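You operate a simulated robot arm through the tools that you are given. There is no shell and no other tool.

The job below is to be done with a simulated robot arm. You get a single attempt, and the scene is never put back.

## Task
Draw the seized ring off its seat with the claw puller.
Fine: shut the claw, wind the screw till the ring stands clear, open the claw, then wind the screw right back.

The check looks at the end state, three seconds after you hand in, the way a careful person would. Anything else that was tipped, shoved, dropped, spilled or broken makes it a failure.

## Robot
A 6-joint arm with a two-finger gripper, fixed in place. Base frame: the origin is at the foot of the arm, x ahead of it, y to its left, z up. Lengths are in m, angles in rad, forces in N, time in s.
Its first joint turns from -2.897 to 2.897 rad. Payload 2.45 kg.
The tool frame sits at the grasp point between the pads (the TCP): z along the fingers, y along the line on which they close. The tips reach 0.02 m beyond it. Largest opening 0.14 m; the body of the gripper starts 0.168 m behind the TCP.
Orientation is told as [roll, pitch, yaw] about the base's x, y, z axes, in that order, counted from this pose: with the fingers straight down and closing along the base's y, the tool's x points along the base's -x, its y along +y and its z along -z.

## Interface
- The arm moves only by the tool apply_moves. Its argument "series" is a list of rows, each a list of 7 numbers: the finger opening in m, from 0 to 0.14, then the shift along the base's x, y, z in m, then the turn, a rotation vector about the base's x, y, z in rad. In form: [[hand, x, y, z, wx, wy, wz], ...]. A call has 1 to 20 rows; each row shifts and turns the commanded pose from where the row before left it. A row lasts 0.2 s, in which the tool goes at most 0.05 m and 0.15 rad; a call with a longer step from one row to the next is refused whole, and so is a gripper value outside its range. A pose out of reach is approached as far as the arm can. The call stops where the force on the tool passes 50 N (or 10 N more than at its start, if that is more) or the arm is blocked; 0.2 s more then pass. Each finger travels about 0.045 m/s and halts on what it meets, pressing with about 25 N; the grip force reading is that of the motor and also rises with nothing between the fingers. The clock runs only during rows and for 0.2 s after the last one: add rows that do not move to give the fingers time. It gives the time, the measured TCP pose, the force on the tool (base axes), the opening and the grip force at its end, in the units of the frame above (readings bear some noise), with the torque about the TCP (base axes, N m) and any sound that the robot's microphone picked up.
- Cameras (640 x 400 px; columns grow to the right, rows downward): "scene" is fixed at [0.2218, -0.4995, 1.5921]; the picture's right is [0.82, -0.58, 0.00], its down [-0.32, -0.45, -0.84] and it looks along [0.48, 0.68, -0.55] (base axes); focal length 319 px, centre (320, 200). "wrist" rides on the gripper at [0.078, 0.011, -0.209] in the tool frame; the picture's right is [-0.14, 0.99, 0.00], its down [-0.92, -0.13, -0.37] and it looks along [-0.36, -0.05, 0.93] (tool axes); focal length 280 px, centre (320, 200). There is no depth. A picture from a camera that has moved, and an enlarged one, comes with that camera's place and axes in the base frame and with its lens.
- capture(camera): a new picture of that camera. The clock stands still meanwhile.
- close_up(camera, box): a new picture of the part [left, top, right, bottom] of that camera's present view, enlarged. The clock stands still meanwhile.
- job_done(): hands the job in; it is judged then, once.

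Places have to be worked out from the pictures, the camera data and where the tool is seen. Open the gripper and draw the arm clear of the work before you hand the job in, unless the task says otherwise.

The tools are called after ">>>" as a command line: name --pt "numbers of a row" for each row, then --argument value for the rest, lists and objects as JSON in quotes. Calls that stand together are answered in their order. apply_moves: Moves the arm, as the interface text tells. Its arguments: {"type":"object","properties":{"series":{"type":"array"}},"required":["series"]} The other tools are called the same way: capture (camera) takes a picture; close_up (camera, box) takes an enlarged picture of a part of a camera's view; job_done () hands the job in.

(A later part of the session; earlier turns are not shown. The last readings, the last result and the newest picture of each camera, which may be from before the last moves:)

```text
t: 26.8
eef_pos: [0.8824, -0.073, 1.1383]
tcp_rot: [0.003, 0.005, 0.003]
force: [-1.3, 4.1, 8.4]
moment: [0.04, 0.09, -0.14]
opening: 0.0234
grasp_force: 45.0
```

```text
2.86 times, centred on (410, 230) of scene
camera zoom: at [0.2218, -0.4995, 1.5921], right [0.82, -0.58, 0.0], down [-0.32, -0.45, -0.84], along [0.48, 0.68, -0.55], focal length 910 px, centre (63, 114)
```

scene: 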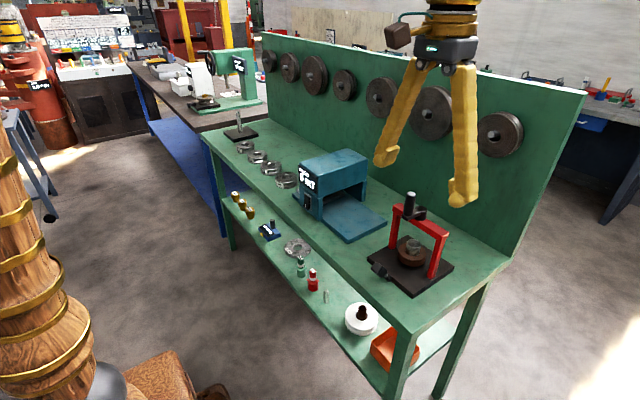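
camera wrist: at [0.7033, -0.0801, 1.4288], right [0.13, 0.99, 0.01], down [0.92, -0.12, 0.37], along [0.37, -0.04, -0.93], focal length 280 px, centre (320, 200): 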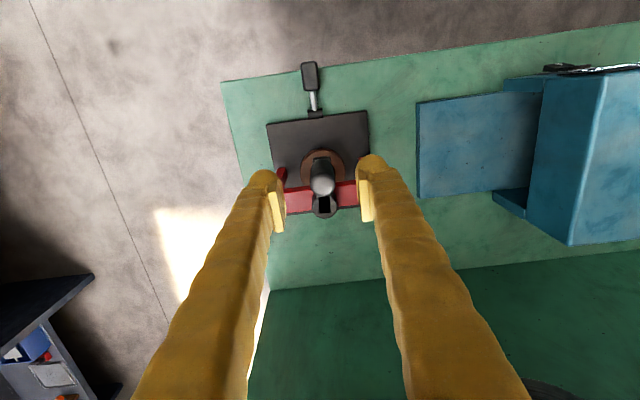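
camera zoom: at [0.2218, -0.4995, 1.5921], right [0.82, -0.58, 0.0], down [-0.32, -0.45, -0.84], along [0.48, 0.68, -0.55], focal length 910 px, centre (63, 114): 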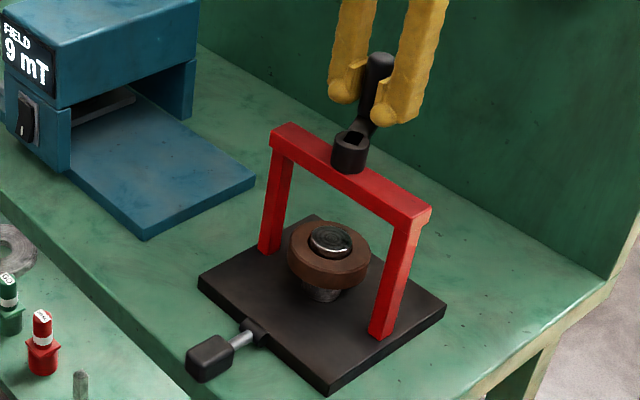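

With the better circle the crank turns with only a few newtons and the ring keeps climbing. I continue clockwise about 1.2 rad more with small steps.

>>> apply_moves --pt "0.0 0.0018 -0.0056 0 0 0 0" --pt "0.0 0.0011 -0.0058 0 0 0 0" --pt "0.0 0.0004 -0.0059 0 0 0 0" --pt "0.0 -0.0003 -0.0059 0 0 0 0" --pt "0.0 -0.001 -0.0058 0 0 0 0" --pt "0.0 -0.0017 -0.0056 0 0 0 0" --pt "0.0 -0.0024 -0.0054 0 0 0 0" --pt "0.0 -0.003 -0.0051 0 0 0 0" --pt "0.0 -0.0036 -0.0047 0 0 0 0" --pt "0.0 -0.0041 -0.0042 0 0 0 0"

>>> close_up --camera "wrist" --box '[200, 80, 440, 280]'

>>> close_up --camera "scene" --box '[360, 160, 460, 300]'

```text
t: 28.9
eef_pos: [0.8704, -0.1252, 1.1401]
tcp_rot: [0.001, 0.003, 0.002]
force: [2.2, 10.2, -1.0]
moment: [0.09, -0.22, -0.35]
opening: 0.023
grasp_force: 45.1
```

```text
2.00 times, centred on (320, 180) of wrist
camera zoom: at [0.7922, -0.1156, 1.3496], right [0.13, 0.99, 0.0], down [0.92, -0.13, 0.37], along [0.36, -0.05, -0.93], focal length 561 px, centre (320, 240)
```

zoom: 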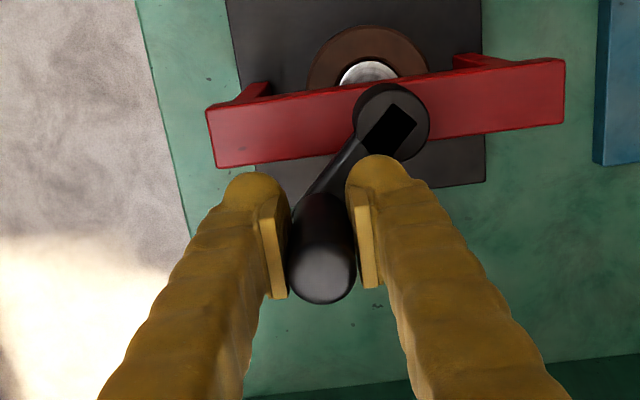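

```text
2.86 times, centred on (410, 230) of scene
camera zoom: at [0.2218, -0.4995, 1.5921], right [0.82, -0.58, 0.0], down [-0.32, -0.45, -0.84], along [0.48, 0.68, -0.55], focal length 910 px, centre (63, 114)
```

zoom: 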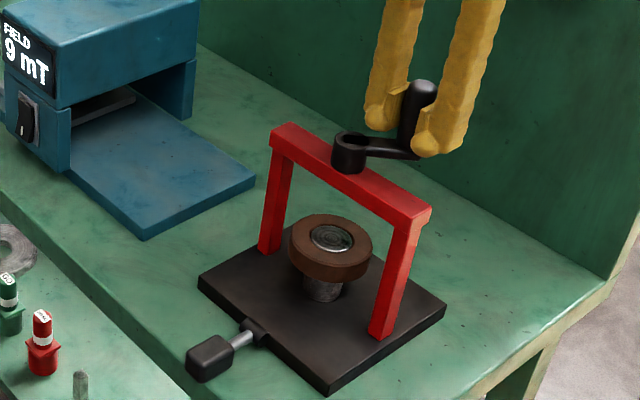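

The ring top is now about flush with the shaft top, so it needs to rise roughly its own thickness more. I continue the circle another 1.2 rad.

>>> apply_moves --pt "0.0 -0.0046 -0.0037 0 0 0 0" --pt "0.0 -0.005 -0.0031 0 0 0 0" --pt "0.0 -0.0053 -0.0025 0 0 0 0" --pt "0.0 -0.0056 -0.0018 0 0 0 0" --pt "0.0 -0.0058 -0.0011 0 0 0 0" --pt "0.0 -0.0059 -0.0004 0 0 0 0" --pt "0.0 -0.0059 0.0003 0 0 0 0" --pt "0.0 -0.0058 0.001 0 0 0 0" --pt "0.0 -0.0056 0.0016 0 0 0 0" --pt "0.0 -0.0054 0.0023 0 0 0 0"

>>> close_up --camera "wrist" --box '[200, 80, 440, 280]'

>>> close_up --camera "scene" --box '[360, 160, 460, 300]'

```text
t: 30.9
eef_pos: [0.8208, -0.1388, 1.1389]
tcp_rot: [-0.002, 0.005, 0.001]
force: [-4.5, -7.1, -1.5]
moment: [-0.06, 0.2, 0.05]
opening: 0.023
grasp_force: 45.3
stopped in row 9: the force on the tool passed its limit at 53 N (the readings are from after the stop); the commanded pose is now the measured one
```

```text
2.00 times, centred on (320, 180) of wrist
camera zoom: at [0.7425, -0.1285, 1.3492], right [0.14, 0.99, 0.0], down [0.92, -0.13, 0.36], along [0.36, -0.05, -0.93], focal length 561 px, centre (320, 240)
```

zoom: 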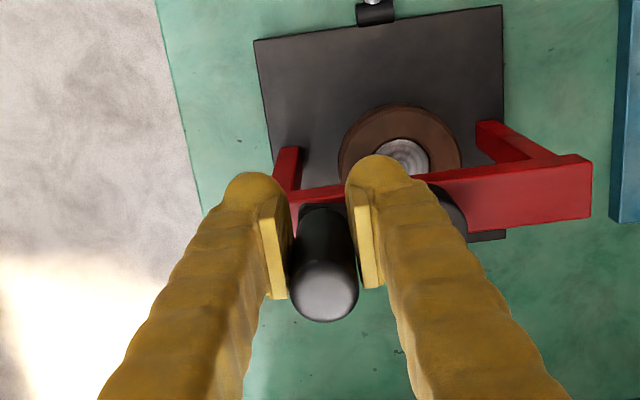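

```text
2.86 times, centred on (410, 230) of scene
camera zoom: at [0.2218, -0.4995, 1.5921], right [0.82, -0.58, 0.0], down [-0.32, -0.45, -0.84], along [0.48, 0.68, -0.55], focal length 910 px, centre (63, 114)
```

zoom: 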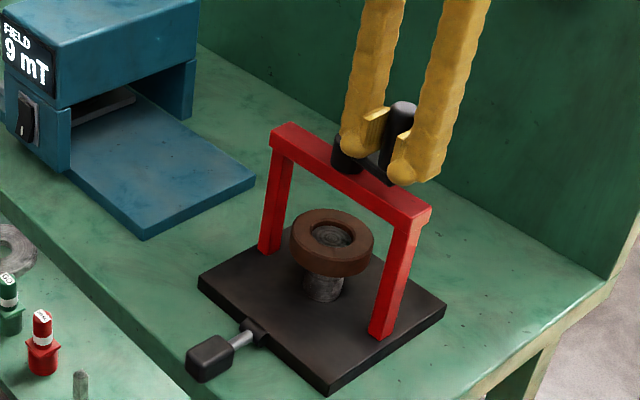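

The ring has risen above the shaft top edge, but the handle slipped about 1 cm in the pads where the motion ran along them. I open, recentre on the handle at about (0.832, -0.139), and turn the tool +1.4 rad about z so that the pads push along the tangent, then regrip.

>>> apply_moves --pt "0.03 0 0 0 0 0 0" --pt "0.05 0 0 0 0 0 0" --pt "0.065 0 0 0 0 0 0" --pt "0.065 0.006 0 0 0 0 0" --pt "0.065 0.0055 0 0 0 0 0" --pt "0.065 0 0 0 0 0 0.14" --pt "0.065 0 0 0 0 0 0.14" --pt "0.065 0 0 0 0 0 0.14" --pt "0.065 0 0 0 0 0 0.14" --pt "0.065 0 0 0 0 0 0.14" --pt "0.065 0 0 0 0 0 0.14" --pt "0.065 0 0 0 0 0 0.14" --pt "0.065 0 0 0 0 0 0.14" --pt "0.065 0 0 0 0 0 0.14" --pt "0.065 0 0 0 0 0 0.14" --pt "0.065 0 0 0 0 0 0"

>>> capture --camera "wrist"

>>> close_up --camera "scene" --box '[360, 160, 460, 300]'

```text
t: 34.4
eef_pos: [0.8326, -0.1397, 1.1377]
tcp_rot: [0.002, 0.004, 1.403]
force: [0.3, 0.0, 0.2]
moment: [0.02, 0.01, -0.02]
opening: 0.065
grasp_force: 0.0
```

```text
taken
camera wrist: at [0.8078, -0.2134, 1.3482], right [-0.95, 0.3, 0.0], down [0.28, 0.89, 0.36], along [0.11, 0.35, -0.93], focal length 280 px, centre (320, 200)
```

wrist: 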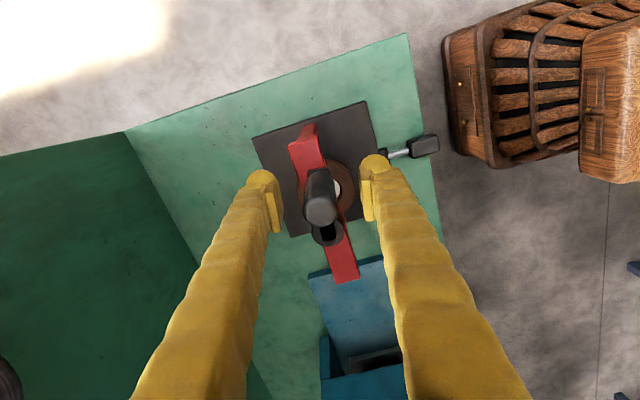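

```text
2.86 times, centred on (410, 230) of scene
camera zoom: at [0.2218, -0.4995, 1.5921], right [0.82, -0.58, 0.0], down [-0.32, -0.45, -0.84], along [0.48, 0.68, -0.55], focal length 910 px, centre (63, 114)
```

zoom: 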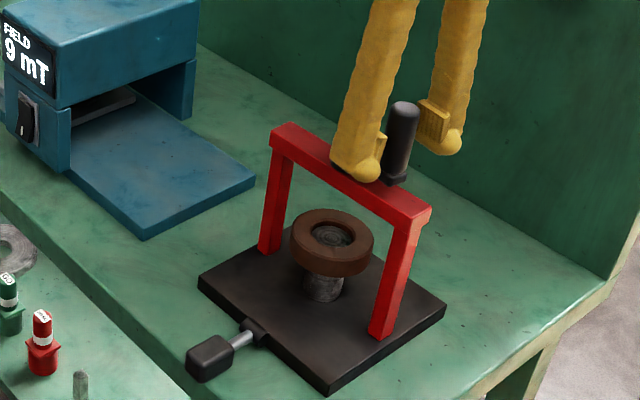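

The handle is centred between the fingers and the ring stayed put. I close and wind on clockwise, now turning the tool together with the crank.

>>> apply_moves --pt "0.04 0 0 0 0 0 0" --pt "0.02 0 0 0 0 0 0" --pt "0.0 0 0 0 0 0 0" --pt "0.0 0 0 0 0 0 0" --pt "0.0 -0.0048 0.0011 0 0 0 -0.1" --pt "0.0 -0.0047 0.0016 0 0 0 -0.1" --pt "0.0 -0.0045 0.002 0 0 0 -0.1" --pt "0.0 -0.0043 0.0025 0 0 0 -0.1" --pt "0.0 -0.004 0.0029 0 0 0 -0.1" --pt "0.0 -0.0037 0.0033 0 0 0 -0.1" --pt "0.0 -0.0034 0.0036 0 0 0 -0.1"

>>> close_up --camera "wrist" --box '[200, 80, 440, 280]'

>>> close_up --camera "scene" --box '[360, 160, 460, 300]'

```text
t: 36.8
eef_pos: [0.8033, -0.1215, 1.1394]
tcp_rot: [0.001, 0.005, 0.698]
force: [-15.4, -16.7, -18.3]
moment: [-0.25, 0.15, -0.06]
opening: 0.0236
grasp_force: 45.3
```

```text
2.00 times, centred on (320, 180) of wrist
camera zoom: at [0.7362, -0.1634, 1.3488], right [-0.53, 0.85, 0.0], down [0.79, 0.5, 0.36], along [0.31, 0.19, -0.93], focal length 561 px, centre (320, 240)
```

zoom: 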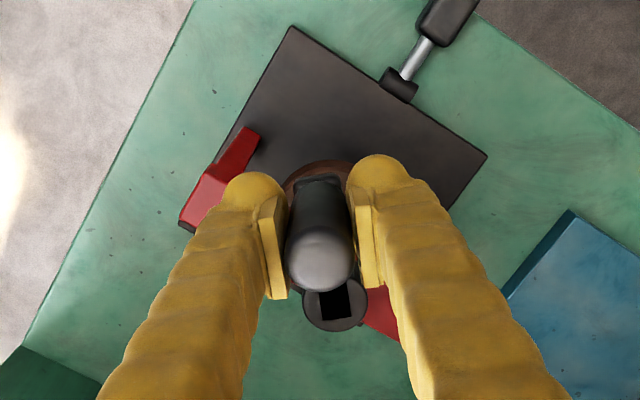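

```text
2.86 times, centred on (410, 230) of scene
camera zoom: at [0.2218, -0.4995, 1.5921], right [0.82, -0.58, 0.0], down [-0.32, -0.45, -0.84], along [0.48, 0.68, -0.55], focal length 910 px, centre (63, 114)
```

zoom: 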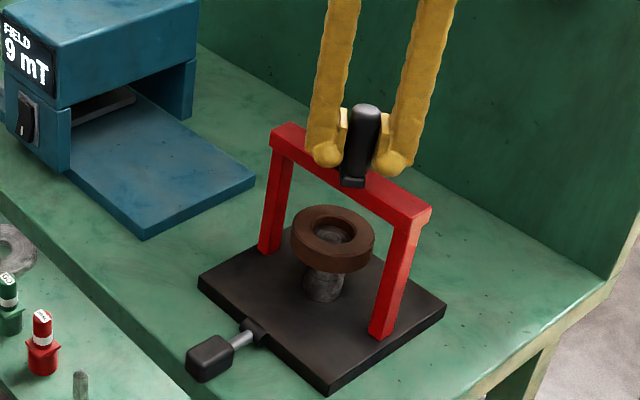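

Winding goes smoothly; the ring is now well up. The force shows I'm about 2 mm too far in toward the hub and a bit high, so I correct that and continue to about the full turn.

>>> apply_moves --pt "0.0 -0.0042 0.0029 -0.0015 0 0 -0.1" --pt "0.0 -0.0032 0.0037 -0.001 0 0 -0.1" --pt "0.0 -0.0023 0.0045 0 0 0 -0.1" --pt "0.0 -0.0017 0.0047 0 0 0 -0.1" --pt "0.0 -0.0012 0.0048 0 0 0 -0.1" --pt "0.0 -0.0007 0.0049 0 0 0 -0.1" --pt "0.0 -0.0002 0.0049 0 0 0 -0.1"

>>> close_up --camera "wrist" --box '[200, 80, 440, 280]'

>>> close_up --camera "scene" --box '[360, 160, 460, 300]'

```text
t: 38.4
eef_pos: [0.7893, -0.0903, 1.1392]
tcp_rot: [-0.001, 0.001, 0.0]
force: [14.1, -3.7, 25.4]
moment: [-0.11, -0.22, -0.1]
opening: 0.0235
grasp_force: 45.0
```

```text
2.00 times, centred on (320, 180) of wrist
camera zoom: at [0.7115, -0.079, 1.3469], right [0.14, 0.99, 0.0], down [0.92, -0.13, 0.37], along [0.36, -0.05, -0.93], focal length 561 px, centre (320, 240)
```

zoom: 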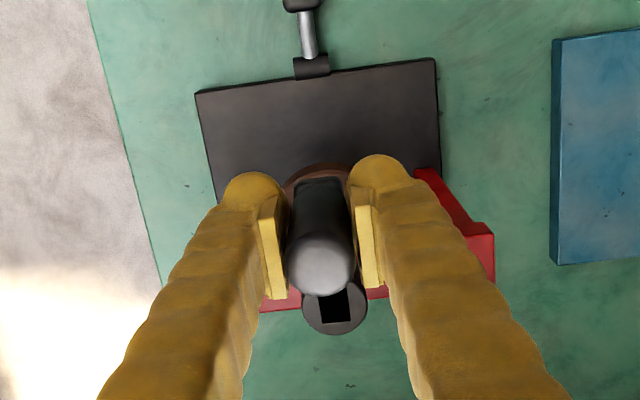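

```text
2.86 times, centred on (410, 230) of scene
camera zoom: at [0.2218, -0.4995, 1.5921], right [0.82, -0.58, 0.0], down [-0.32, -0.45, -0.84], along [0.48, 0.68, -0.55], focal length 910 px, centre (63, 114)
```

zoom: 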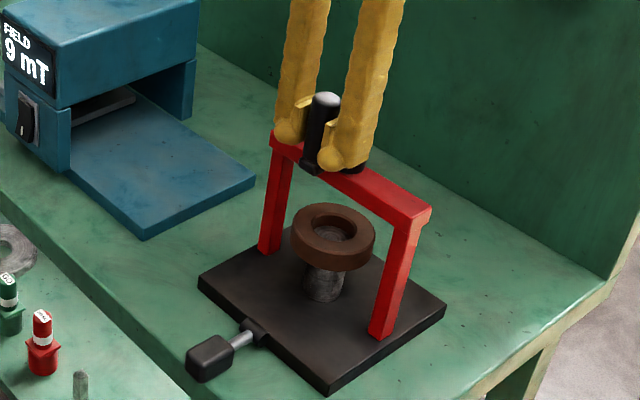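

One full turn is done and the ring is up about 36 mm, its lower part still around the shaft tip. I ease the small radial and vertical preload and wind on about 0.8 rad.

>>> apply_moves --pt "0.0 0.001 0.0049 0.001 0 0 -0.1" --pt "0.0 0.0015 0.0049 0.001 0 0 -0.1" --pt "0.0 0.0012 0.0048 0 0 0 -0.1" --pt "0.0 0.0017 0.0046 0 0 0 -0.1" --pt "0.0 0.0022 0.0045 0 0 0 -0.1" --pt "0.0 0.0026 0.0042 0 0 0 -0.1" --pt "0.0 0.003 0.0039 0 0 0 -0.1" --pt "0.0 0.0034 0.0036 0 0 0 -0.1"

>>> close_up --camera "scene" --box '[375, 205, 455, 275]'

>>> close_up --camera "wrist" --box '[200, 80, 440, 280]'

```text
t: 38.8
eef_pos: [0.7904, -0.0898, 1.1361]
tcp_rot: [-0.006, 0.006, -0.11]
force: [4.6, -16.7, 0.6]
moment: [-0.16, 0.01, -0.07]
opening: 0.0233
grasp_force: 44.6
stopped in row 2: the force on the tool passed its limit at 58 N (the readings are from after the stop); the commanded pose is now the measured one
```

```text
5.71 times, centred on (415, 240) of scene
camera zoom: at [0.2218, -0.4995, 1.5921], right [0.82, -0.58, 0.0], down [-0.32, -0.45, -0.84], along [0.48, 0.68, -0.55], focal length 1821 px, centre (-223, -29)
```

zoom: 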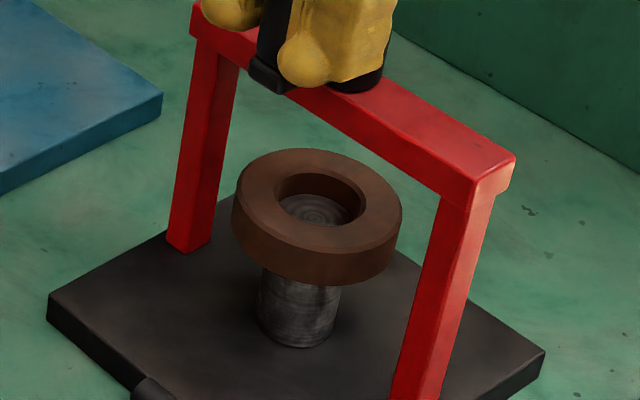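

```text
2.00 times, centred on (320, 180) of wrist
camera zoom: at [0.7139, -0.0692, 1.3465], right [0.25, 0.97, -0.01], down [0.9, -0.23, 0.36], along [0.35, -0.1, -0.93], focal length 561 px, centre (320, 240)
```

zoom: 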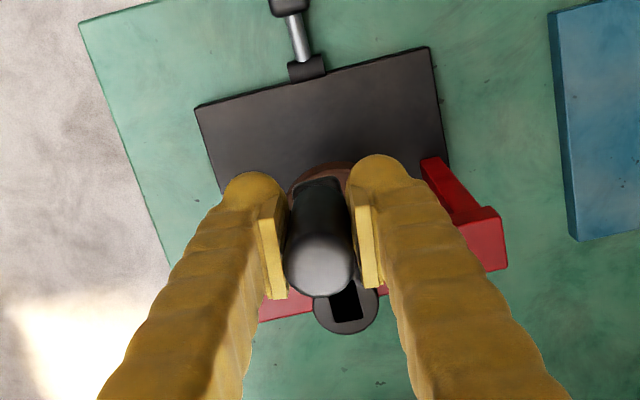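

The crank stopped dead right at one full turn (handle back at -x), and the ring's top is now above the shaft tip. I test gently whether that is the screw's end stop by pushing a few millimetres further without turning the tool.

>>> apply_moves --pt "0.0 0 0 0.0015 0 0 0.05" --pt "0.0 0 0.002 0 0 0 0.06" --pt "0.0 0.0001 0.002 0 0 0 0" --pt "0.0 0.0001 0.002 0 0 0 0"

>>> close_up --camera "wrist" --box '[200, 80, 440, 280]'

```text
t: 39.5
eef_pos: [0.7881, -0.09, 1.1369]
tcp_rot: [-0.008, 0.008, -0.003]
force: [3.4, -14.0, 0.6]
moment: [-0.19, -0.05, 0.06]
opening: 0.0235
grasp_force: 45.5
stopped in row 3: the force on the tool passed its limit at 54 N (the readings are from after the stop); the commanded pose is now the measured one
```

```text
2.00 times, centred on (320, 180) of wrist
camera zoom: at [0.7115, -0.077, 1.347], right [0.14, 0.99, -0.01], down [0.92, -0.13, 0.36], along [0.36, -0.06, -0.93], focal length 561 px, centre (320, 240)
```

zoom: 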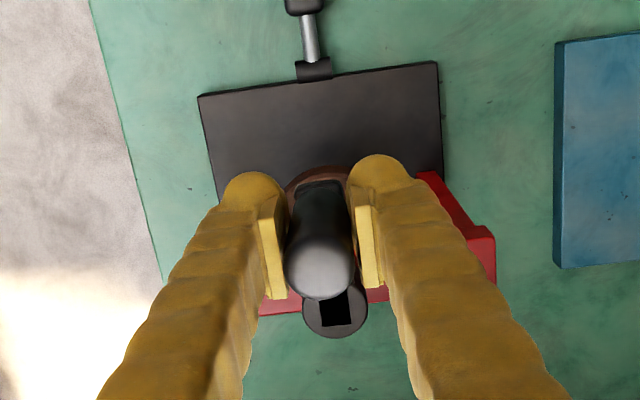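

It is blocked hard at exactly one turn, so this is the screw's end of travel. I look closely at the ring against the shaft.

>>> close_up --camera "scene" --box '[390, 220, 430, 262]'

```text
9.52 times, centred on (410, 241) of scene
camera zoom: at [0.2218, -0.4995, 1.5921], right [0.82, -0.58, 0.0], down [-0.32, -0.45, -0.84], along [0.48, 0.68, -0.55], focal length 3034 px, centre (-537, -190)
```

zoom: 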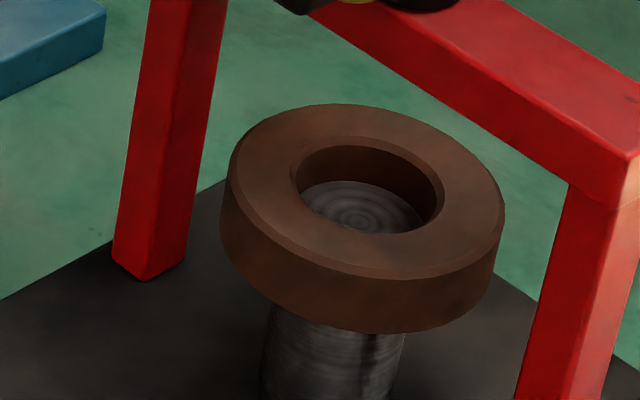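

The ring is well off its seat, its top now above the shaft tip, and the screw is at its stop. Next I release the crank handle, rise clear of it and move back above the claw lever.

>>> apply_moves --pt "0.03 0 0 0 0 0 0" --pt "0.05 0 0 0 0 0 0" --pt "0.06 0 0 0 0.004 -0.004 0" --pt "0.06 0 0 0.04 0.004 -0.004 0.002" --pt "0.06 0 0 0.045 0 0 0" --pt "0.06 -0.035 0 0 0 0 0" --pt "0.06 -0.035 0 0 0 0 0" --pt "0.06 -0.035 0 0 0 0 0" --pt "0.06 0 0 0 0 0 0"

>>> capture --camera "wrist"

>>> close_up --camera "scene" --box '[360, 160, 460, 300]'

```text
t: 41.5
eef_pos: [0.6835, -0.0876, 1.222]
tcp_rot: [0.0, -0.001, 0.0]
force: [0.5, -0.1, -0.8]
moment: [0.01, -0.02, 0.02]
opening: 0.0604
grasp_force: 0.1
```

```text
taken
camera wrist: at [0.6045, -0.0761, 1.4304], right [0.14, 0.99, 0.0], down [0.92, -0.13, 0.37], along [0.36, -0.05, -0.93], focal length 280 px, centre (320, 200)
```

wrist: 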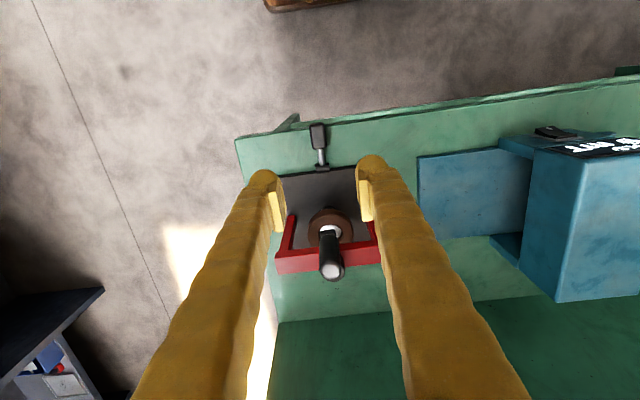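

```text
2.86 times, centred on (410, 230) of scene
camera zoom: at [0.2218, -0.4995, 1.5921], right [0.82, -0.58, 0.0], down [-0.32, -0.45, -0.84], along [0.48, 0.68, -0.55], focal length 910 px, centre (63, 114)
```

zoom: 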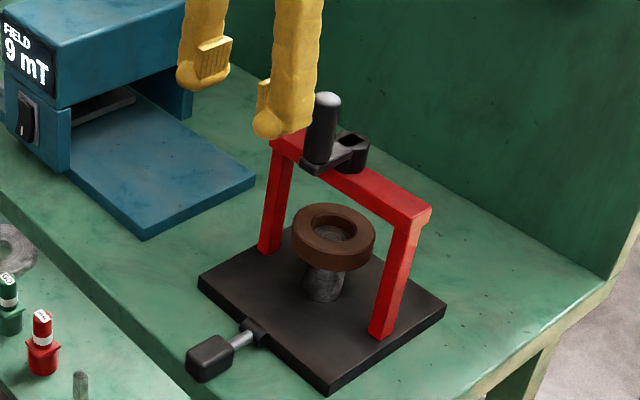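

Crank and ring hold their places. The knob is at about (0.684, -0.090, 0.915), so I descend over it with the fingers open 0.06, stopping slightly above first.

>>> apply_moves --pt "0.06 0 -0.001 -0.043 0 0 0" --pt "0.06 0 -0.001 -0.043 0 0 0" --pt "0.06 0 0 -0.043 0 0 0" --pt "0.06 0 0 -0.043 0 0 0" --pt "0.06 0 0 -0.043 0 0 0" --pt "0.06 0 0 -0.037 0 0 0" --pt "0.06 0 0 0 0 0 0"

>>> close_up --camera "wrist" --box '[240, 100, 400, 240]'

>>> close_up --camera "scene" --box '[345, 220, 425, 300]'

```text
t: 43.1
eef_pos: [0.6846, -0.0918, 0.9732]
tcp_rot: [0.0, 0.002, -0.002]
force: [0.0, -0.3, -0.4]
moment: [0.03, -0.04, -0.02]
opening: 0.06
grasp_force: 0.1
```

```text
2.86 times, centred on (320, 170) of wrist
camera zoom: at [0.6047, -0.0808, 1.1817], right [0.14, 0.99, 0.0], down [0.92, -0.13, 0.37], along [0.36, -0.05, -0.93], focal length 801 px, centre (320, 286)
```

zoom: 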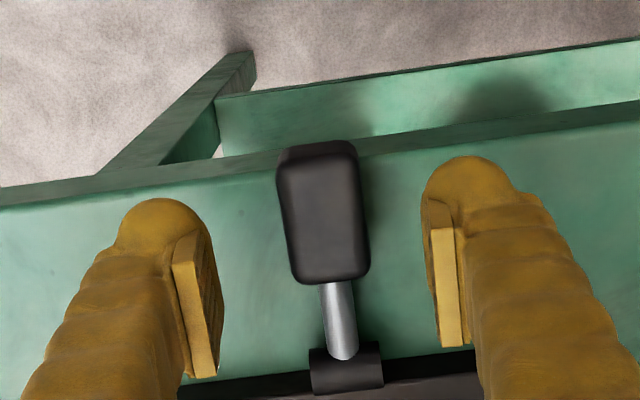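

```text
5.00 times, centred on (385, 260) of scene
camera zoom: at [0.2218, -0.4995, 1.5921], right [0.82, -0.58, 0.0], down [-0.32, -0.45, -0.84], along [0.48, 0.68, -0.55], focal length 1593 px, centre (-5, -100)
```

zoom: 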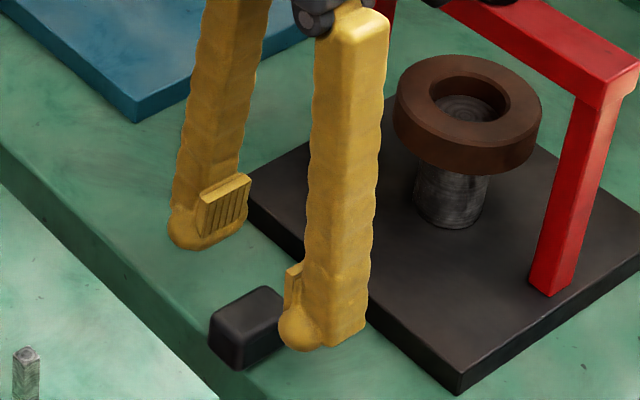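

The knob lies between the open fingers, reaching just over the bench edge. I descend to grip height (tips about 1 cm above the bench) and close on it.

>>> apply_moves --pt "0.06 0 0.001 -0.02 0 0 0" --pt "0.06 0 0 -0.015 0 0 0" --pt "0.06 0 0 -0.007 0 0 0" --pt "0.04 0 0 0 0 0 0" --pt "0.02 0 0 0 0 0 0" --pt "0.0 0 0 0 0 0 0" --pt "0.0 0 0 0 0 0 0"

>>> close_up --camera "wrist" --box '[240, 100, 400, 240]'

```text
t: 44.7
eef_pos: [0.6845, -0.0898, 0.9285]
tcp_rot: [0.0, 0.002, 0.0]
force: [-0.3, -24.2, -6.1]
moment: [-0.21, 0.35, 0.0]
opening: 0.0271
grasp_force: 38.6
```

```text
2.86 times, centred on (320, 170) of wrist
camera zoom: at [0.6051, -0.0791, 1.1378], right [0.14, 0.99, 0.0], down [0.92, -0.13, 0.37], along [0.36, -0.05, -0.93], focal length 801 px, centre (320, 286)
```

zoom: 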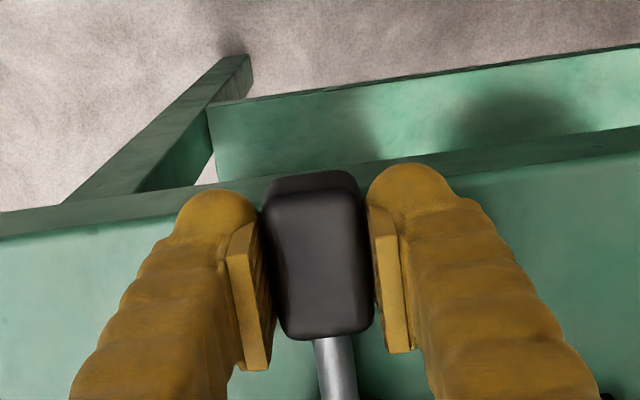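

Gripped at 0.027 with a side load of 24 N; I ease that by moving 2 mm toward -y and start lifting the lever along its arc in small steps.

>>> apply_moves --pt "0.0 0 -0.002 0 0 0 0" --pt "0.0 0.001 0 0.0024 0 0 0" --pt "0.0 0.001 0 0.0024 0 0 0" --pt "0.0 0.0011 0 0.0023 0 0 0" --pt "0.0 0.0011 0 0.0023 0 0 0" --pt "0.0 0.0013 0 0.0023 0 0 0" --pt "0.0 0.0014 0 0.0022 0 0 0"

>>> close_up --camera "scene" --box '[345, 220, 425, 300]'

```text
t: 46.3
eef_pos: [0.6904, -0.0907, 0.9417]
tcp_rot: [0.001, 0.001, 0.001]
force: [-20.1, 40.1, -12.8]
moment: [0.31, 1.05, 0.12]
opening: 0.0274
grasp_force: 45.0
```

```text
5.00 times, centred on (385, 260) of scene
camera zoom: at [0.2218, -0.4995, 1.5921], right [0.82, -0.58, 0.0], down [-0.32, -0.45, -0.84], along [0.48, 0.68, -0.55], focal length 1593 px, centre (-5, -100)
```

zoom: 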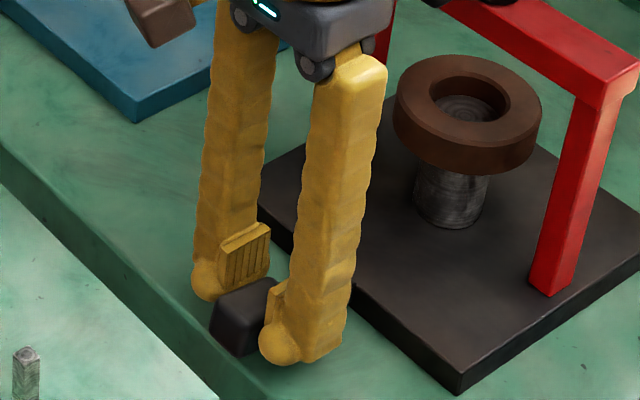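

The lever is coming up; I over-corrected sideways, so I move back 1.2 mm in y and continue lifting.

>>> apply_moves --pt "0.0 0 0.0006 0 0 0 0" --pt "0.0 0 0.0006 0 0 0 0" --pt "0.0 0.0014 0 0.0021 0 0 0" --pt "0.0 0.0015 0 0.0021 0 0 0" --pt "0.0 0.0016 0 0.002 0 0 0" --pt "0.0 0.0017 0 0.0019 0 0 0" --pt "0.0 0.0018 0 0.0018 0 0 0" --pt "0.0 0.0019 0 0.0017 0 0 0"

>>> close_up --camera "scene" --box '[345, 220, 425, 300]'

>>> close_up --camera "wrist" --box '[240, 100, 400, 240]'

```text
t: 48.1
eef_pos: [0.7007, -0.09, 0.9527]
tcp_rot: [0.0, 0.001, 0.001]
force: [-26.6, 34.5, -0.6]
moment: [0.34, 0.85, -0.07]
opening: 0.027
grasp_force: 44.9
```

```text
5.00 times, centred on (385, 260) of scene
camera zoom: at [0.2218, -0.4995, 1.5921], right [0.82, -0.58, 0.0], down [-0.32, -0.45, -0.84], along [0.48, 0.68, -0.55], focal length 1593 px, centre (-5, -100)
```

zoom: 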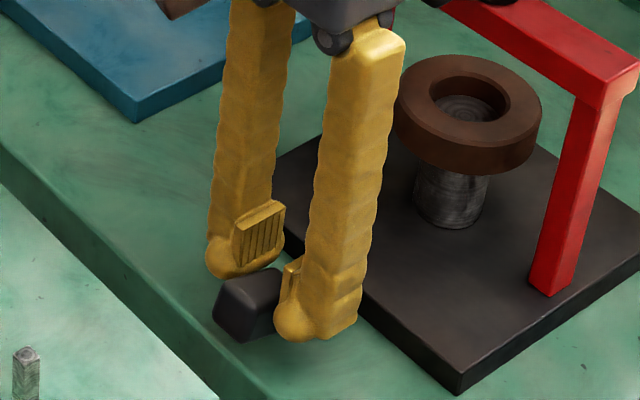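

```text
2.86 times, centred on (320, 170) of wrist
camera zoom: at [0.6212, -0.0795, 1.1625], right [0.14, 0.99, 0.0], down [0.92, -0.13, 0.37], along [0.36, -0.05, -0.93], focal length 801 px, centre (320, 286)
```

zoom: 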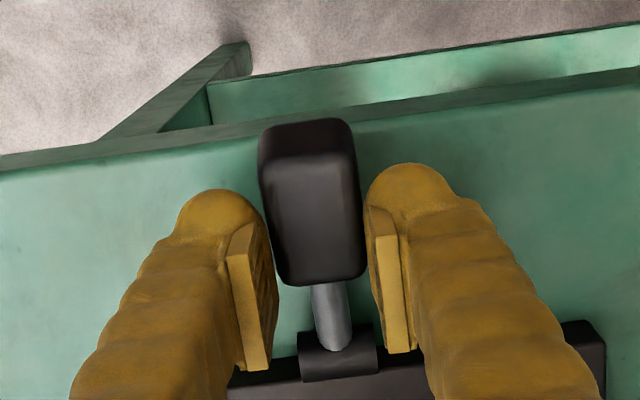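

The lever is up by about 0.35 rad. I open, recentre on the knob (about 1 mm toward +y, a bit back and up) and regrip to shed the accumulated load.

>>> apply_moves --pt "0.035 0 0 0 0 0 0" --pt "0.045 0 0 0 0 0 0" --pt "0.045 -0.006 0.001 0.001 0 0 0" --pt "0.045 -0.005 0 0 0 0 0" --pt "0.03 0 0 0 0 0 0" --pt "0.015 0 0 0 0 0 0" --pt "0.0 0 0 0 0 0 0" --pt "0.0 0 0 0 0 0 0"

>>> close_up --camera "wrist" --box '[240, 100, 400, 240]'

```text
t: 49.9
eef_pos: [0.6878, -0.0908, 0.9535]
tcp_rot: [-0.001, -0.001, 0.001]
force: [-0.2, -15.2, 0.3]
moment: [-0.15, -0.14, 0.01]
opening: 0.027
grasp_force: 45.7
```

```text
2.86 times, centred on (320, 170) of wrist
camera zoom: at [0.61, -0.0792, 1.1631], right [0.14, 0.99, 0.0], down [0.92, -0.13, 0.37], along [0.36, -0.05, -0.93], focal length 801 px, centre (320, 286)
```

zoom: 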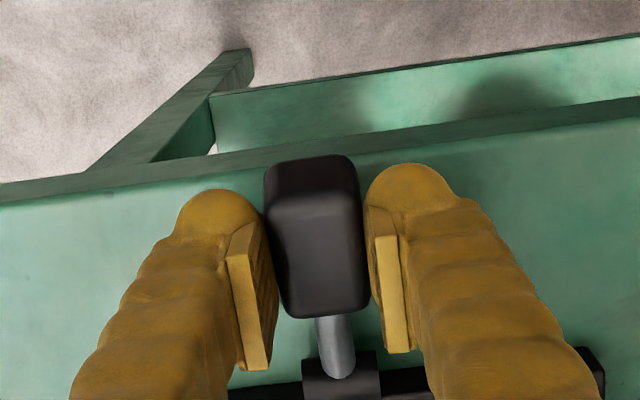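

Regripped near the knob's middle with little load. I continue lifting along the arc for about 0.45 rad in small steps.

>>> apply_moves --pt "0.0 0.0017 -0.0005 0.002 0 0 0" --pt "0.0 0.0018 0 0.002 0 0 0" --pt "0.0 0.0018 0 0.0019 0 0 0" --pt "0.0 0.0018 0 0.0018 0 0 0" --pt "0.0 0.002 0 0.0018 0 0 0" --pt "0.0 0.002 0 0.0018 0 0 0" --pt "0.0 0.0021 0 0.0016 0 0 0" --pt "0.0 0.0022 0 0.0016 0 0 0" --pt "0.0 0.0022 0 0.0014 0 0 0" --pt "0.0 0.0023 0 0.0014 0 0 0"

>>> close_up --camera "wrist" --box '[240, 100, 400, 240]'

>>> close_up --camera "scene" --box '[345, 220, 425, 300]'

```text
t: 52.1
eef_pos: [0.7112, -0.091, 0.9734]
tcp_rot: [-0.001, -0.003, 0.0]
force: [0.2, -0.4, -0.4]
moment: [0.01, -0.03, -0.03]
opening: 0.0
grasp_force: 28.8
```

```text
2.86 times, centred on (320, 170) of wrist
camera zoom: at [0.6311, -0.0794, 1.1824], right [0.14, 0.99, 0.0], down [0.92, -0.13, 0.37], along [0.37, -0.05, -0.93], focal length 801 px, centre (320, 286)
```

zoom: 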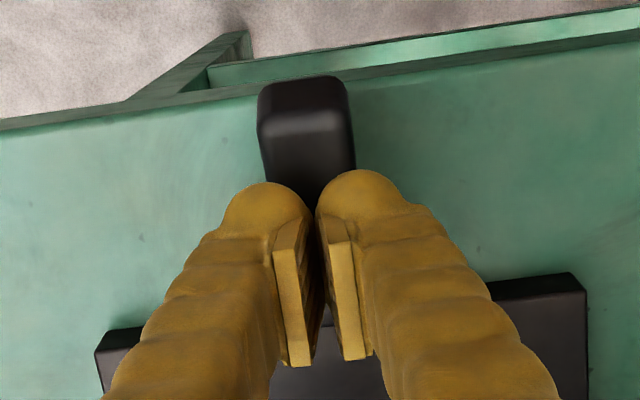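

```text
5.00 times, centred on (385, 260) of scene
camera zoom: at [0.2218, -0.4995, 1.5921], right [0.82, -0.58, 0.0], down [-0.32, -0.45, -0.84], along [0.48, 0.68, -0.55], focal length 1593 px, centre (-5, -100)
```

zoom: 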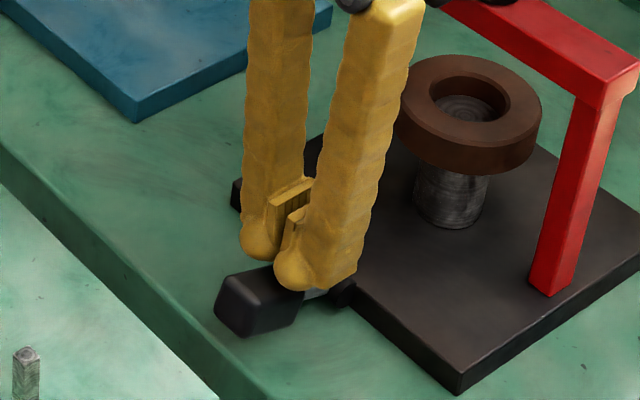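

The pads slipped off and the knob stays about 30° above level. I change method: back off, tilt the closed fingers to -1.0 rad and scoop the lever up from below its free end.

>>> apply_moves --pt "0.0 0 0 0.04 0 0 0" --pt "0.0 0 0 0.037 0 0 0" --pt "0.0 -0.048 0 0 0 0 0" --pt "0.0 -0.048 0 0 0 0 0" --pt "0.0 -0.048 0 0 0 0 0" --pt "0.0 0 0 -0.01 0 -0.143 0" --pt "0.0 0 0 -0.01 0 -0.143 0" --pt "0.0 0 0 -0.01 0 -0.143 0" --pt "0.0 0 0 -0.01 0 -0.143 0" --pt "0.0 0 0 -0.01 0 -0.143 0" --pt "0.0 0 0 -0.01 0 -0.143 0" --pt "0.0 0 0 -0.01 0 -0.142 0" --pt "0.0 0 0 0 0 0 0"

>>> capture --camera "wrist"

>>> close_up --camera "scene" --box '[330, 190, 460, 300]'

```text
t: 55.1
eef_pos: [0.6358, -0.0889, 1.0366]
tcp_rot: [-0.161, -0.939, 0.292]
force: [0.4, 0.5, 0.7]
moment: [0.02, 0.0, 0.02]
opening: 0.0001
grasp_force: 29.3
out of reach, approached as far as the arm can: row 10, 11, 12
stopped in row 13: the arm was blocked; the commanded pose is now the measured one
```

```text
taken
camera wrist: at [0.4202, -0.1082, 1.0951], right [-0.08, 1.0, 0.02], down [0.24, 0.0, 0.97], along [0.97, 0.08, -0.24], focal length 280 px, centre (320, 200)
```

wrist: 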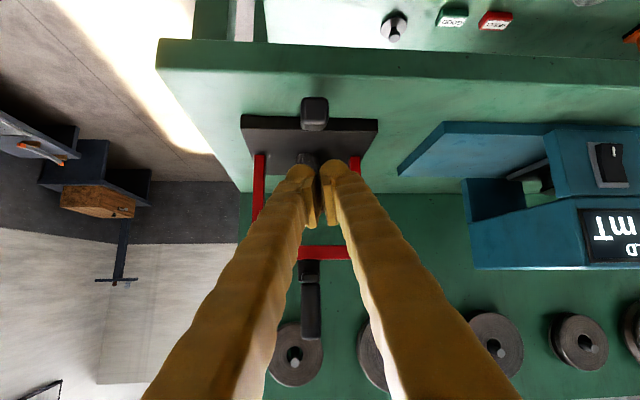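

```text
3.64 times, centred on (395, 245) of scene
camera zoom: at [0.2218, -0.4995, 1.5921], right [0.82, -0.58, 0.0], down [-0.32, -0.45, -0.84], along [0.48, 0.68, -0.55], focal length 1159 px, centre (47, 36)
```

zoom: 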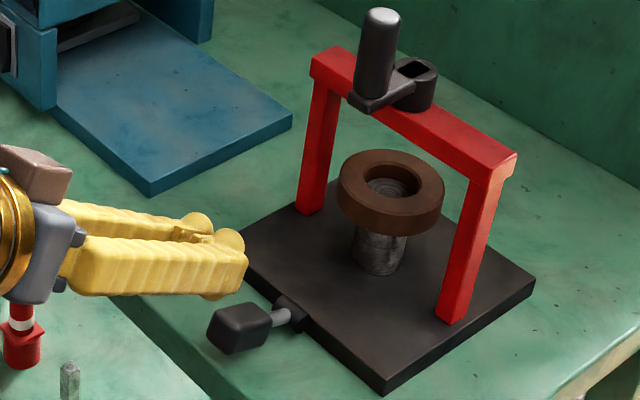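

The arm cannot tilt that far so close in and ended up skewed, touching nothing. I bring the tool back to a clean -0.7 rad tilt at a spot known to be reachable.

>>> apply_moves --pt "0.0 -0.006 0 0.01 0 0 -0.146" --pt "0.0 -0.006 0 0.01 0 0 -0.146" --pt "0.0 -0.006 0 0.01 0 0.12 0" --pt "0.0 -0.006 0 0.01 0 0.12 0" --pt "0.0 0 0 0 0.0616 0 0.0519" --pt "0.0 0 0 0 0.0616 0 0.0519" --pt "0.0 0 0 0 0 0 0" --pt "0.0 0 0 0 0 0 0"

>>> close_up --camera "scene" --box '[330, 190, 460, 300]'

```text
t: 56.9
eef_pos: [0.6142, -0.0946, 1.0681]
tcp_rot: [-0.163, -0.702, 0.055]
force: [-0.3, -0.3, -0.1]
moment: [-0.02, -0.01, -0.01]
opening: 0.0
grasp_force: 29.7
out of reach, approached as far as the arm can: row 1, 2, 3, 4, 5, 6
```

```text
3.64 times, centred on (395, 245) of scene
camera zoom: at [0.2218, -0.4995, 1.5921], right [0.82, -0.58, 0.0], down [-0.32, -0.45, -0.84], along [0.48, 0.68, -0.55], focal length 1159 px, centre (47, 36)
```

zoom: 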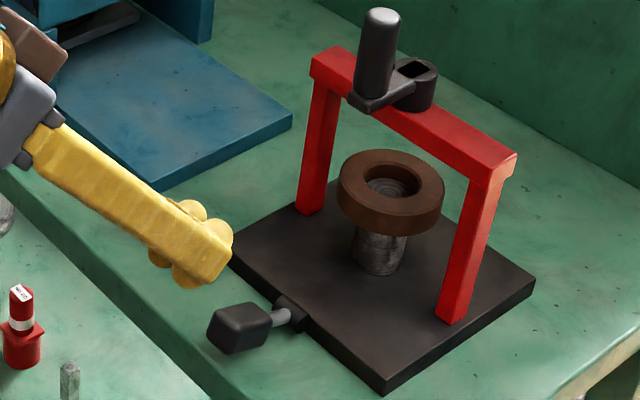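

The pose is still skewed against a joint limit. I return to upright, a little higher, to clear it.

>>> apply_moves --pt "0.0 0 0 0.01 0 0.14 0" --pt "0.0 0 0 0.01 0 0.14 0" --pt "0.0 0 0 0.01 0 0.14 0" --pt "0.0 0 0 0.01 0 0.14 0" --pt "0.0 0 0 0 0 0.14 0" --pt "0.0 0 0 0 0 0 0" --pt "0.0 0 0 0 0 0 0"

>>> capture --camera "wrist"

```text
t: 58.5
eef_pos: [0.6144, -0.0578, 1.0747]
tcp_rot: [-0.238, -0.018, 0.049]
force: [0.3, -0.1, 0.3]
moment: [0.0, 0.01, 0.03]
opening: 0.0
grasp_force: 29.7
out of reach, approached as far as the arm can: row 1, 2, 3, 4, 5
```

```text
taken
camera wrist: at [0.5288, -0.002, 1.274], right [0.09, 0.97, -0.23], down [0.91, 0.01, 0.4], along [0.39, -0.25, -0.88], focal length 280 px, centre (320, 200)
```

wrist: 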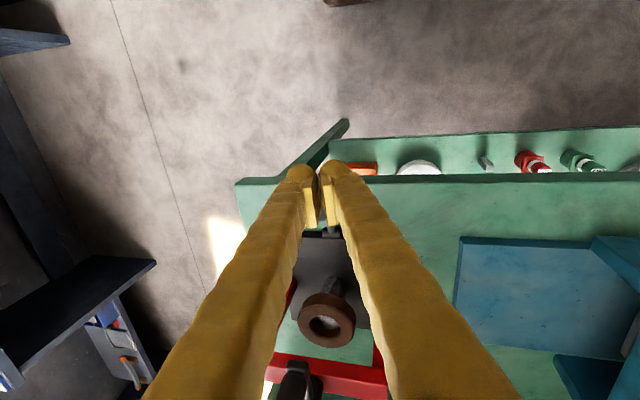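

A joint is still held at its limit. I move up and away toward the starting region, where the arm had plenty of freedom, and check whether the skew clears.

>>> apply_moves --pt "0.0 0.005 0 0.04 0 0 0" --pt "0.0 0.005 0 0.04 0 0 0" --pt "0.0 0.005 -0.02 0.04 0 0 0" --pt "0.0 0.005 -0.02 0.04 0 0 0" --pt "0.0 0 -0.03 0.03 0 0 0" --pt "0.0 0 -0.03 0 0 0 0" --pt "0.0 0 0 0 0 0 0" --pt "0.0 0 0 0 0 0 0"

>>> capture --camera "scene"

```text
t: 60.3
eef_pos: [0.6197, -0.0388, 1.2237]
tcp_rot: [-0.268, -0.025, 0.029]
force: [0.0, -0.1, 0.3]
moment: [-0.01, 0.02, -0.01]
opening: 0.0003
grasp_force: 29.4
out of reach, approached as far as the arm can: row 1, 2, 3, 4, 5, 6
```

```text
taken
```

scene: 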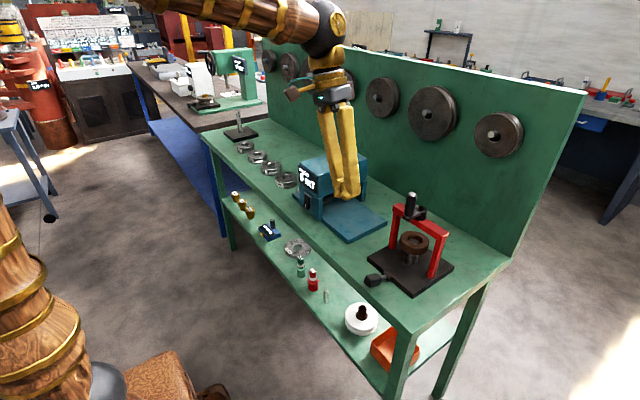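

The tool still leans about 0.27 rad and hangs well off the commanded spot, so a wrist joint is on the wrong side of its limit. I look closely at the wrist in the scene view.

>>> close_up --camera "scene" --box '[200, 0, 420, 210]'

>>> capture --camera "wrist"

```text
1.90 times, centred on (310, 105) of scene
camera zoom: at [0.2218, -0.4995, 1.5921], right [0.82, -0.58, 0.0], down [-0.32, -0.45, -0.84], along [0.48, 0.68, -0.55], focal length 607 px, centre (339, 381)
```

zoom: 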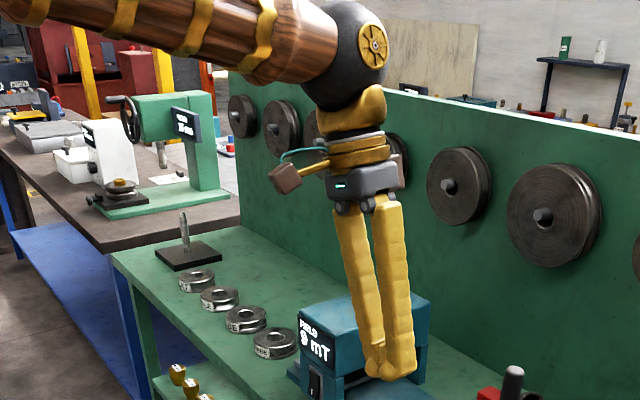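

```text
taken
camera wrist: at [0.5333, 0.0247, 1.4201], right [0.12, 0.96, -0.26], down [0.91, 0.0, 0.41], along [0.4, -0.29, -0.87], focal length 280 px, centre (320, 200)
```

wrist: 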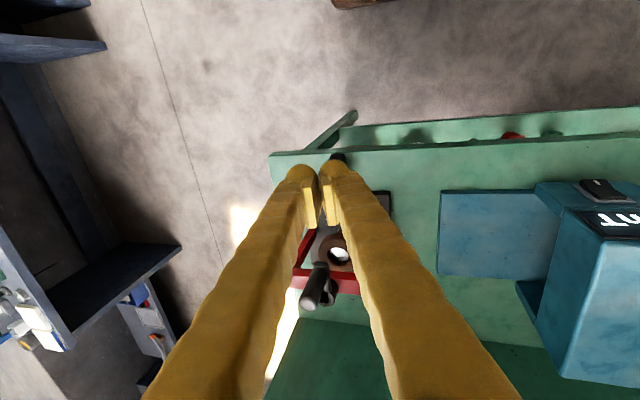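

The lean of about 0.25 rad matches a forearm-roll joint sitting at its 2.897 rad limit: the wrist flipped when the tool passed in line with the forearm. I'll undo it by lifting the tool up past the forearm line on the +y side, high and clear of everything, and bringing it down again; first half now.

>>> apply_moves --pt "0.0 -0.008 0.0348 -0.0043 0 0 0.055" --pt "0.0 -0.008 0.0348 -0.0043 0 0 0.055" --pt "0.0 -0.008 0.0348 -0.0043 0 0 0.055" --pt "0.0 -0.008 0.0348 -0.0043 0 0 0.055" --pt "0.0 0.0453 0.0101 0.0034 0.03175 -0.142 0" --pt "0.0 0.0443 0.0099 0.01 0.03175 -0.142 0" --pt "0.0 0.0424 0.0095 0.0166 0.03175 -0.142 0" --pt "0.0 0.0396 0.0089 0.0227 0.03175 -0.142 0" --pt "0.0 0.036 0.008 0.0284 0.03175 -0.142 0" --pt "0.0 0.0316 0.0071 0.0334 0.03175 -0.142 0" --pt "0.0 0 0 0 0 0 0"

>>> capture --camera "scene"

```text
t: 62.7
eef_pos: [0.8344, 0.1485, 1.3184]
tcp_rot: [-0.306, -0.892, 0.299]
force: [-0.2, 0.2, 0.1]
moment: [-0.01, 0.03, -0.01]
opening: 0.0
grasp_force: 29.2
out of reach, approached as far as the arm can: row 1, 3, 4
```

```text
taken
```

scene: 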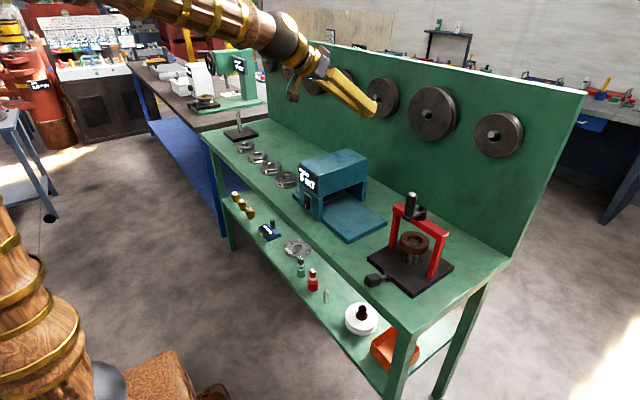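

The arm accepts commanded poses again here, with the tool only about 0.44 rad off the forearm line. I now swing the tool axis across that line to its far (+y, upper) side, keeping the wrist centre in place.

>>> apply_moves --pt "0.0 0.013 0.0406 0.0183 0.0722 -0.0702 0.1043" --pt "0.0 0.0074 0.0402 0.0219 0.0722 -0.0702 0.1043" --pt "0.0 0.0016 0.0389 0.0251 0.0722 -0.0702 0.1043" --pt "0.0 -0.0042 0.037 0.0277 0.0722 -0.0702 0.1043" --pt "0.0 -0.0099 0.034 0.0298 0.0722 -0.0702 0.1043" --pt "0.0 -0.0155 0.0305 0.0312 0.0722 -0.0702 0.1043" --pt "0.0 0 0 0 0 0 0"

>>> capture --camera "scene"

```text
t: 64.3
eef_pos: [0.8377, 0.3535, 1.4663]
tcp_rot: [-0.089, -1.46, 0.674]
force: [-0.4, -0.7, -0.7]
moment: [-0.02, 0.0, 0.0]
opening: 0.0
grasp_force: 29.6
out of reach, approached as far as the arm can: row 3, 4
```

```text
taken
```

scene: 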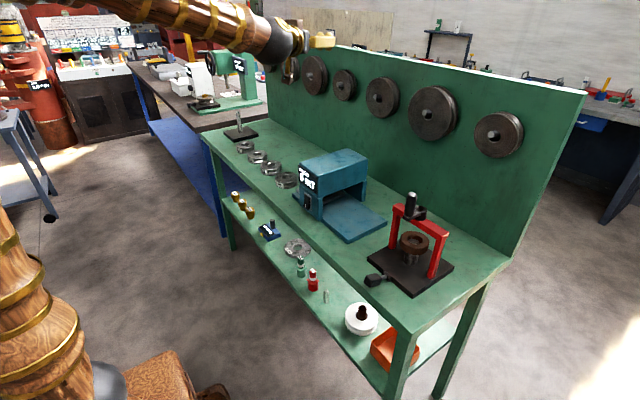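

Only the crossing rows were limited and the last rows were followed exactly, so the wrist should now be on the right side. I lower the tool on the +y side of the forearm, halfway first, well above the blue box.

>>> apply_moves --pt "0.0 -0.007 -0.0046 -0.0456 -0.0905 0.1133 0" --pt "0.0 -0.0124 -0.0082 -0.0438 -0.0905 0.1133 0" --pt "0.0 -0.0176 -0.0117 -0.0414 -0.0905 0.1133 0" --pt "0.0 -0.0224 -0.0148 -0.0377 -0.0905 0.1133 0" --pt "0.0 -0.0267 -0.0177 -0.0335 -0.0905 0.1133 0" --pt "0.0 0 0 0 0 0 0"

>>> capture --camera "scene"

```text
t: 65.7
eef_pos: [0.747, 0.2918, 1.2659]
tcp_rot: [-0.095, -0.731, 0.674]
force: [-0.5, 0.0, 0.5]
moment: [0.02, -0.01, -0.02]
opening: 0.0
grasp_force: 29.5
```

```text
taken
```

scene: 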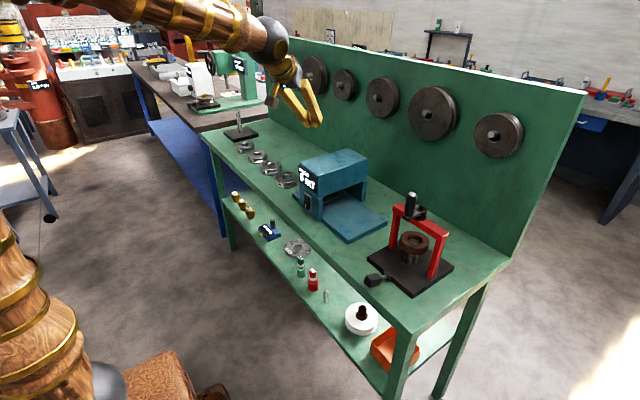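

All rows were followed without a limit. I finish bringing the tool upright.

>>> apply_moves --pt "0.0 -0.0305 -0.0201 -0.02 -0.0905 0.1133 0" --pt "0.0 -0.0336 -0.0222 -0.015 -0.0905 0.1133 0" --pt "0.0 -0.036 -0.0238 -0.01 -0.0905 0.1133 0" --pt "0.0 -0.0377 -0.0249 -0.0055 -0.0905 0.1133 0" --pt "0.0 -0.0386 -0.0255 0.0 -0.0905 0.1133 0" --pt "0.0 0 0 0 0 0 0"

```text
t: 67.1
eef_pos: [0.5694, 0.1773, 1.2165]
tcp_rot: [-0.092, -0.007, 0.677]
force: [0.1, 0.2, -0.6]
moment: [0.01, 0.01, 0.02]
opening: 0.0002
grasp_force: 29.4
```

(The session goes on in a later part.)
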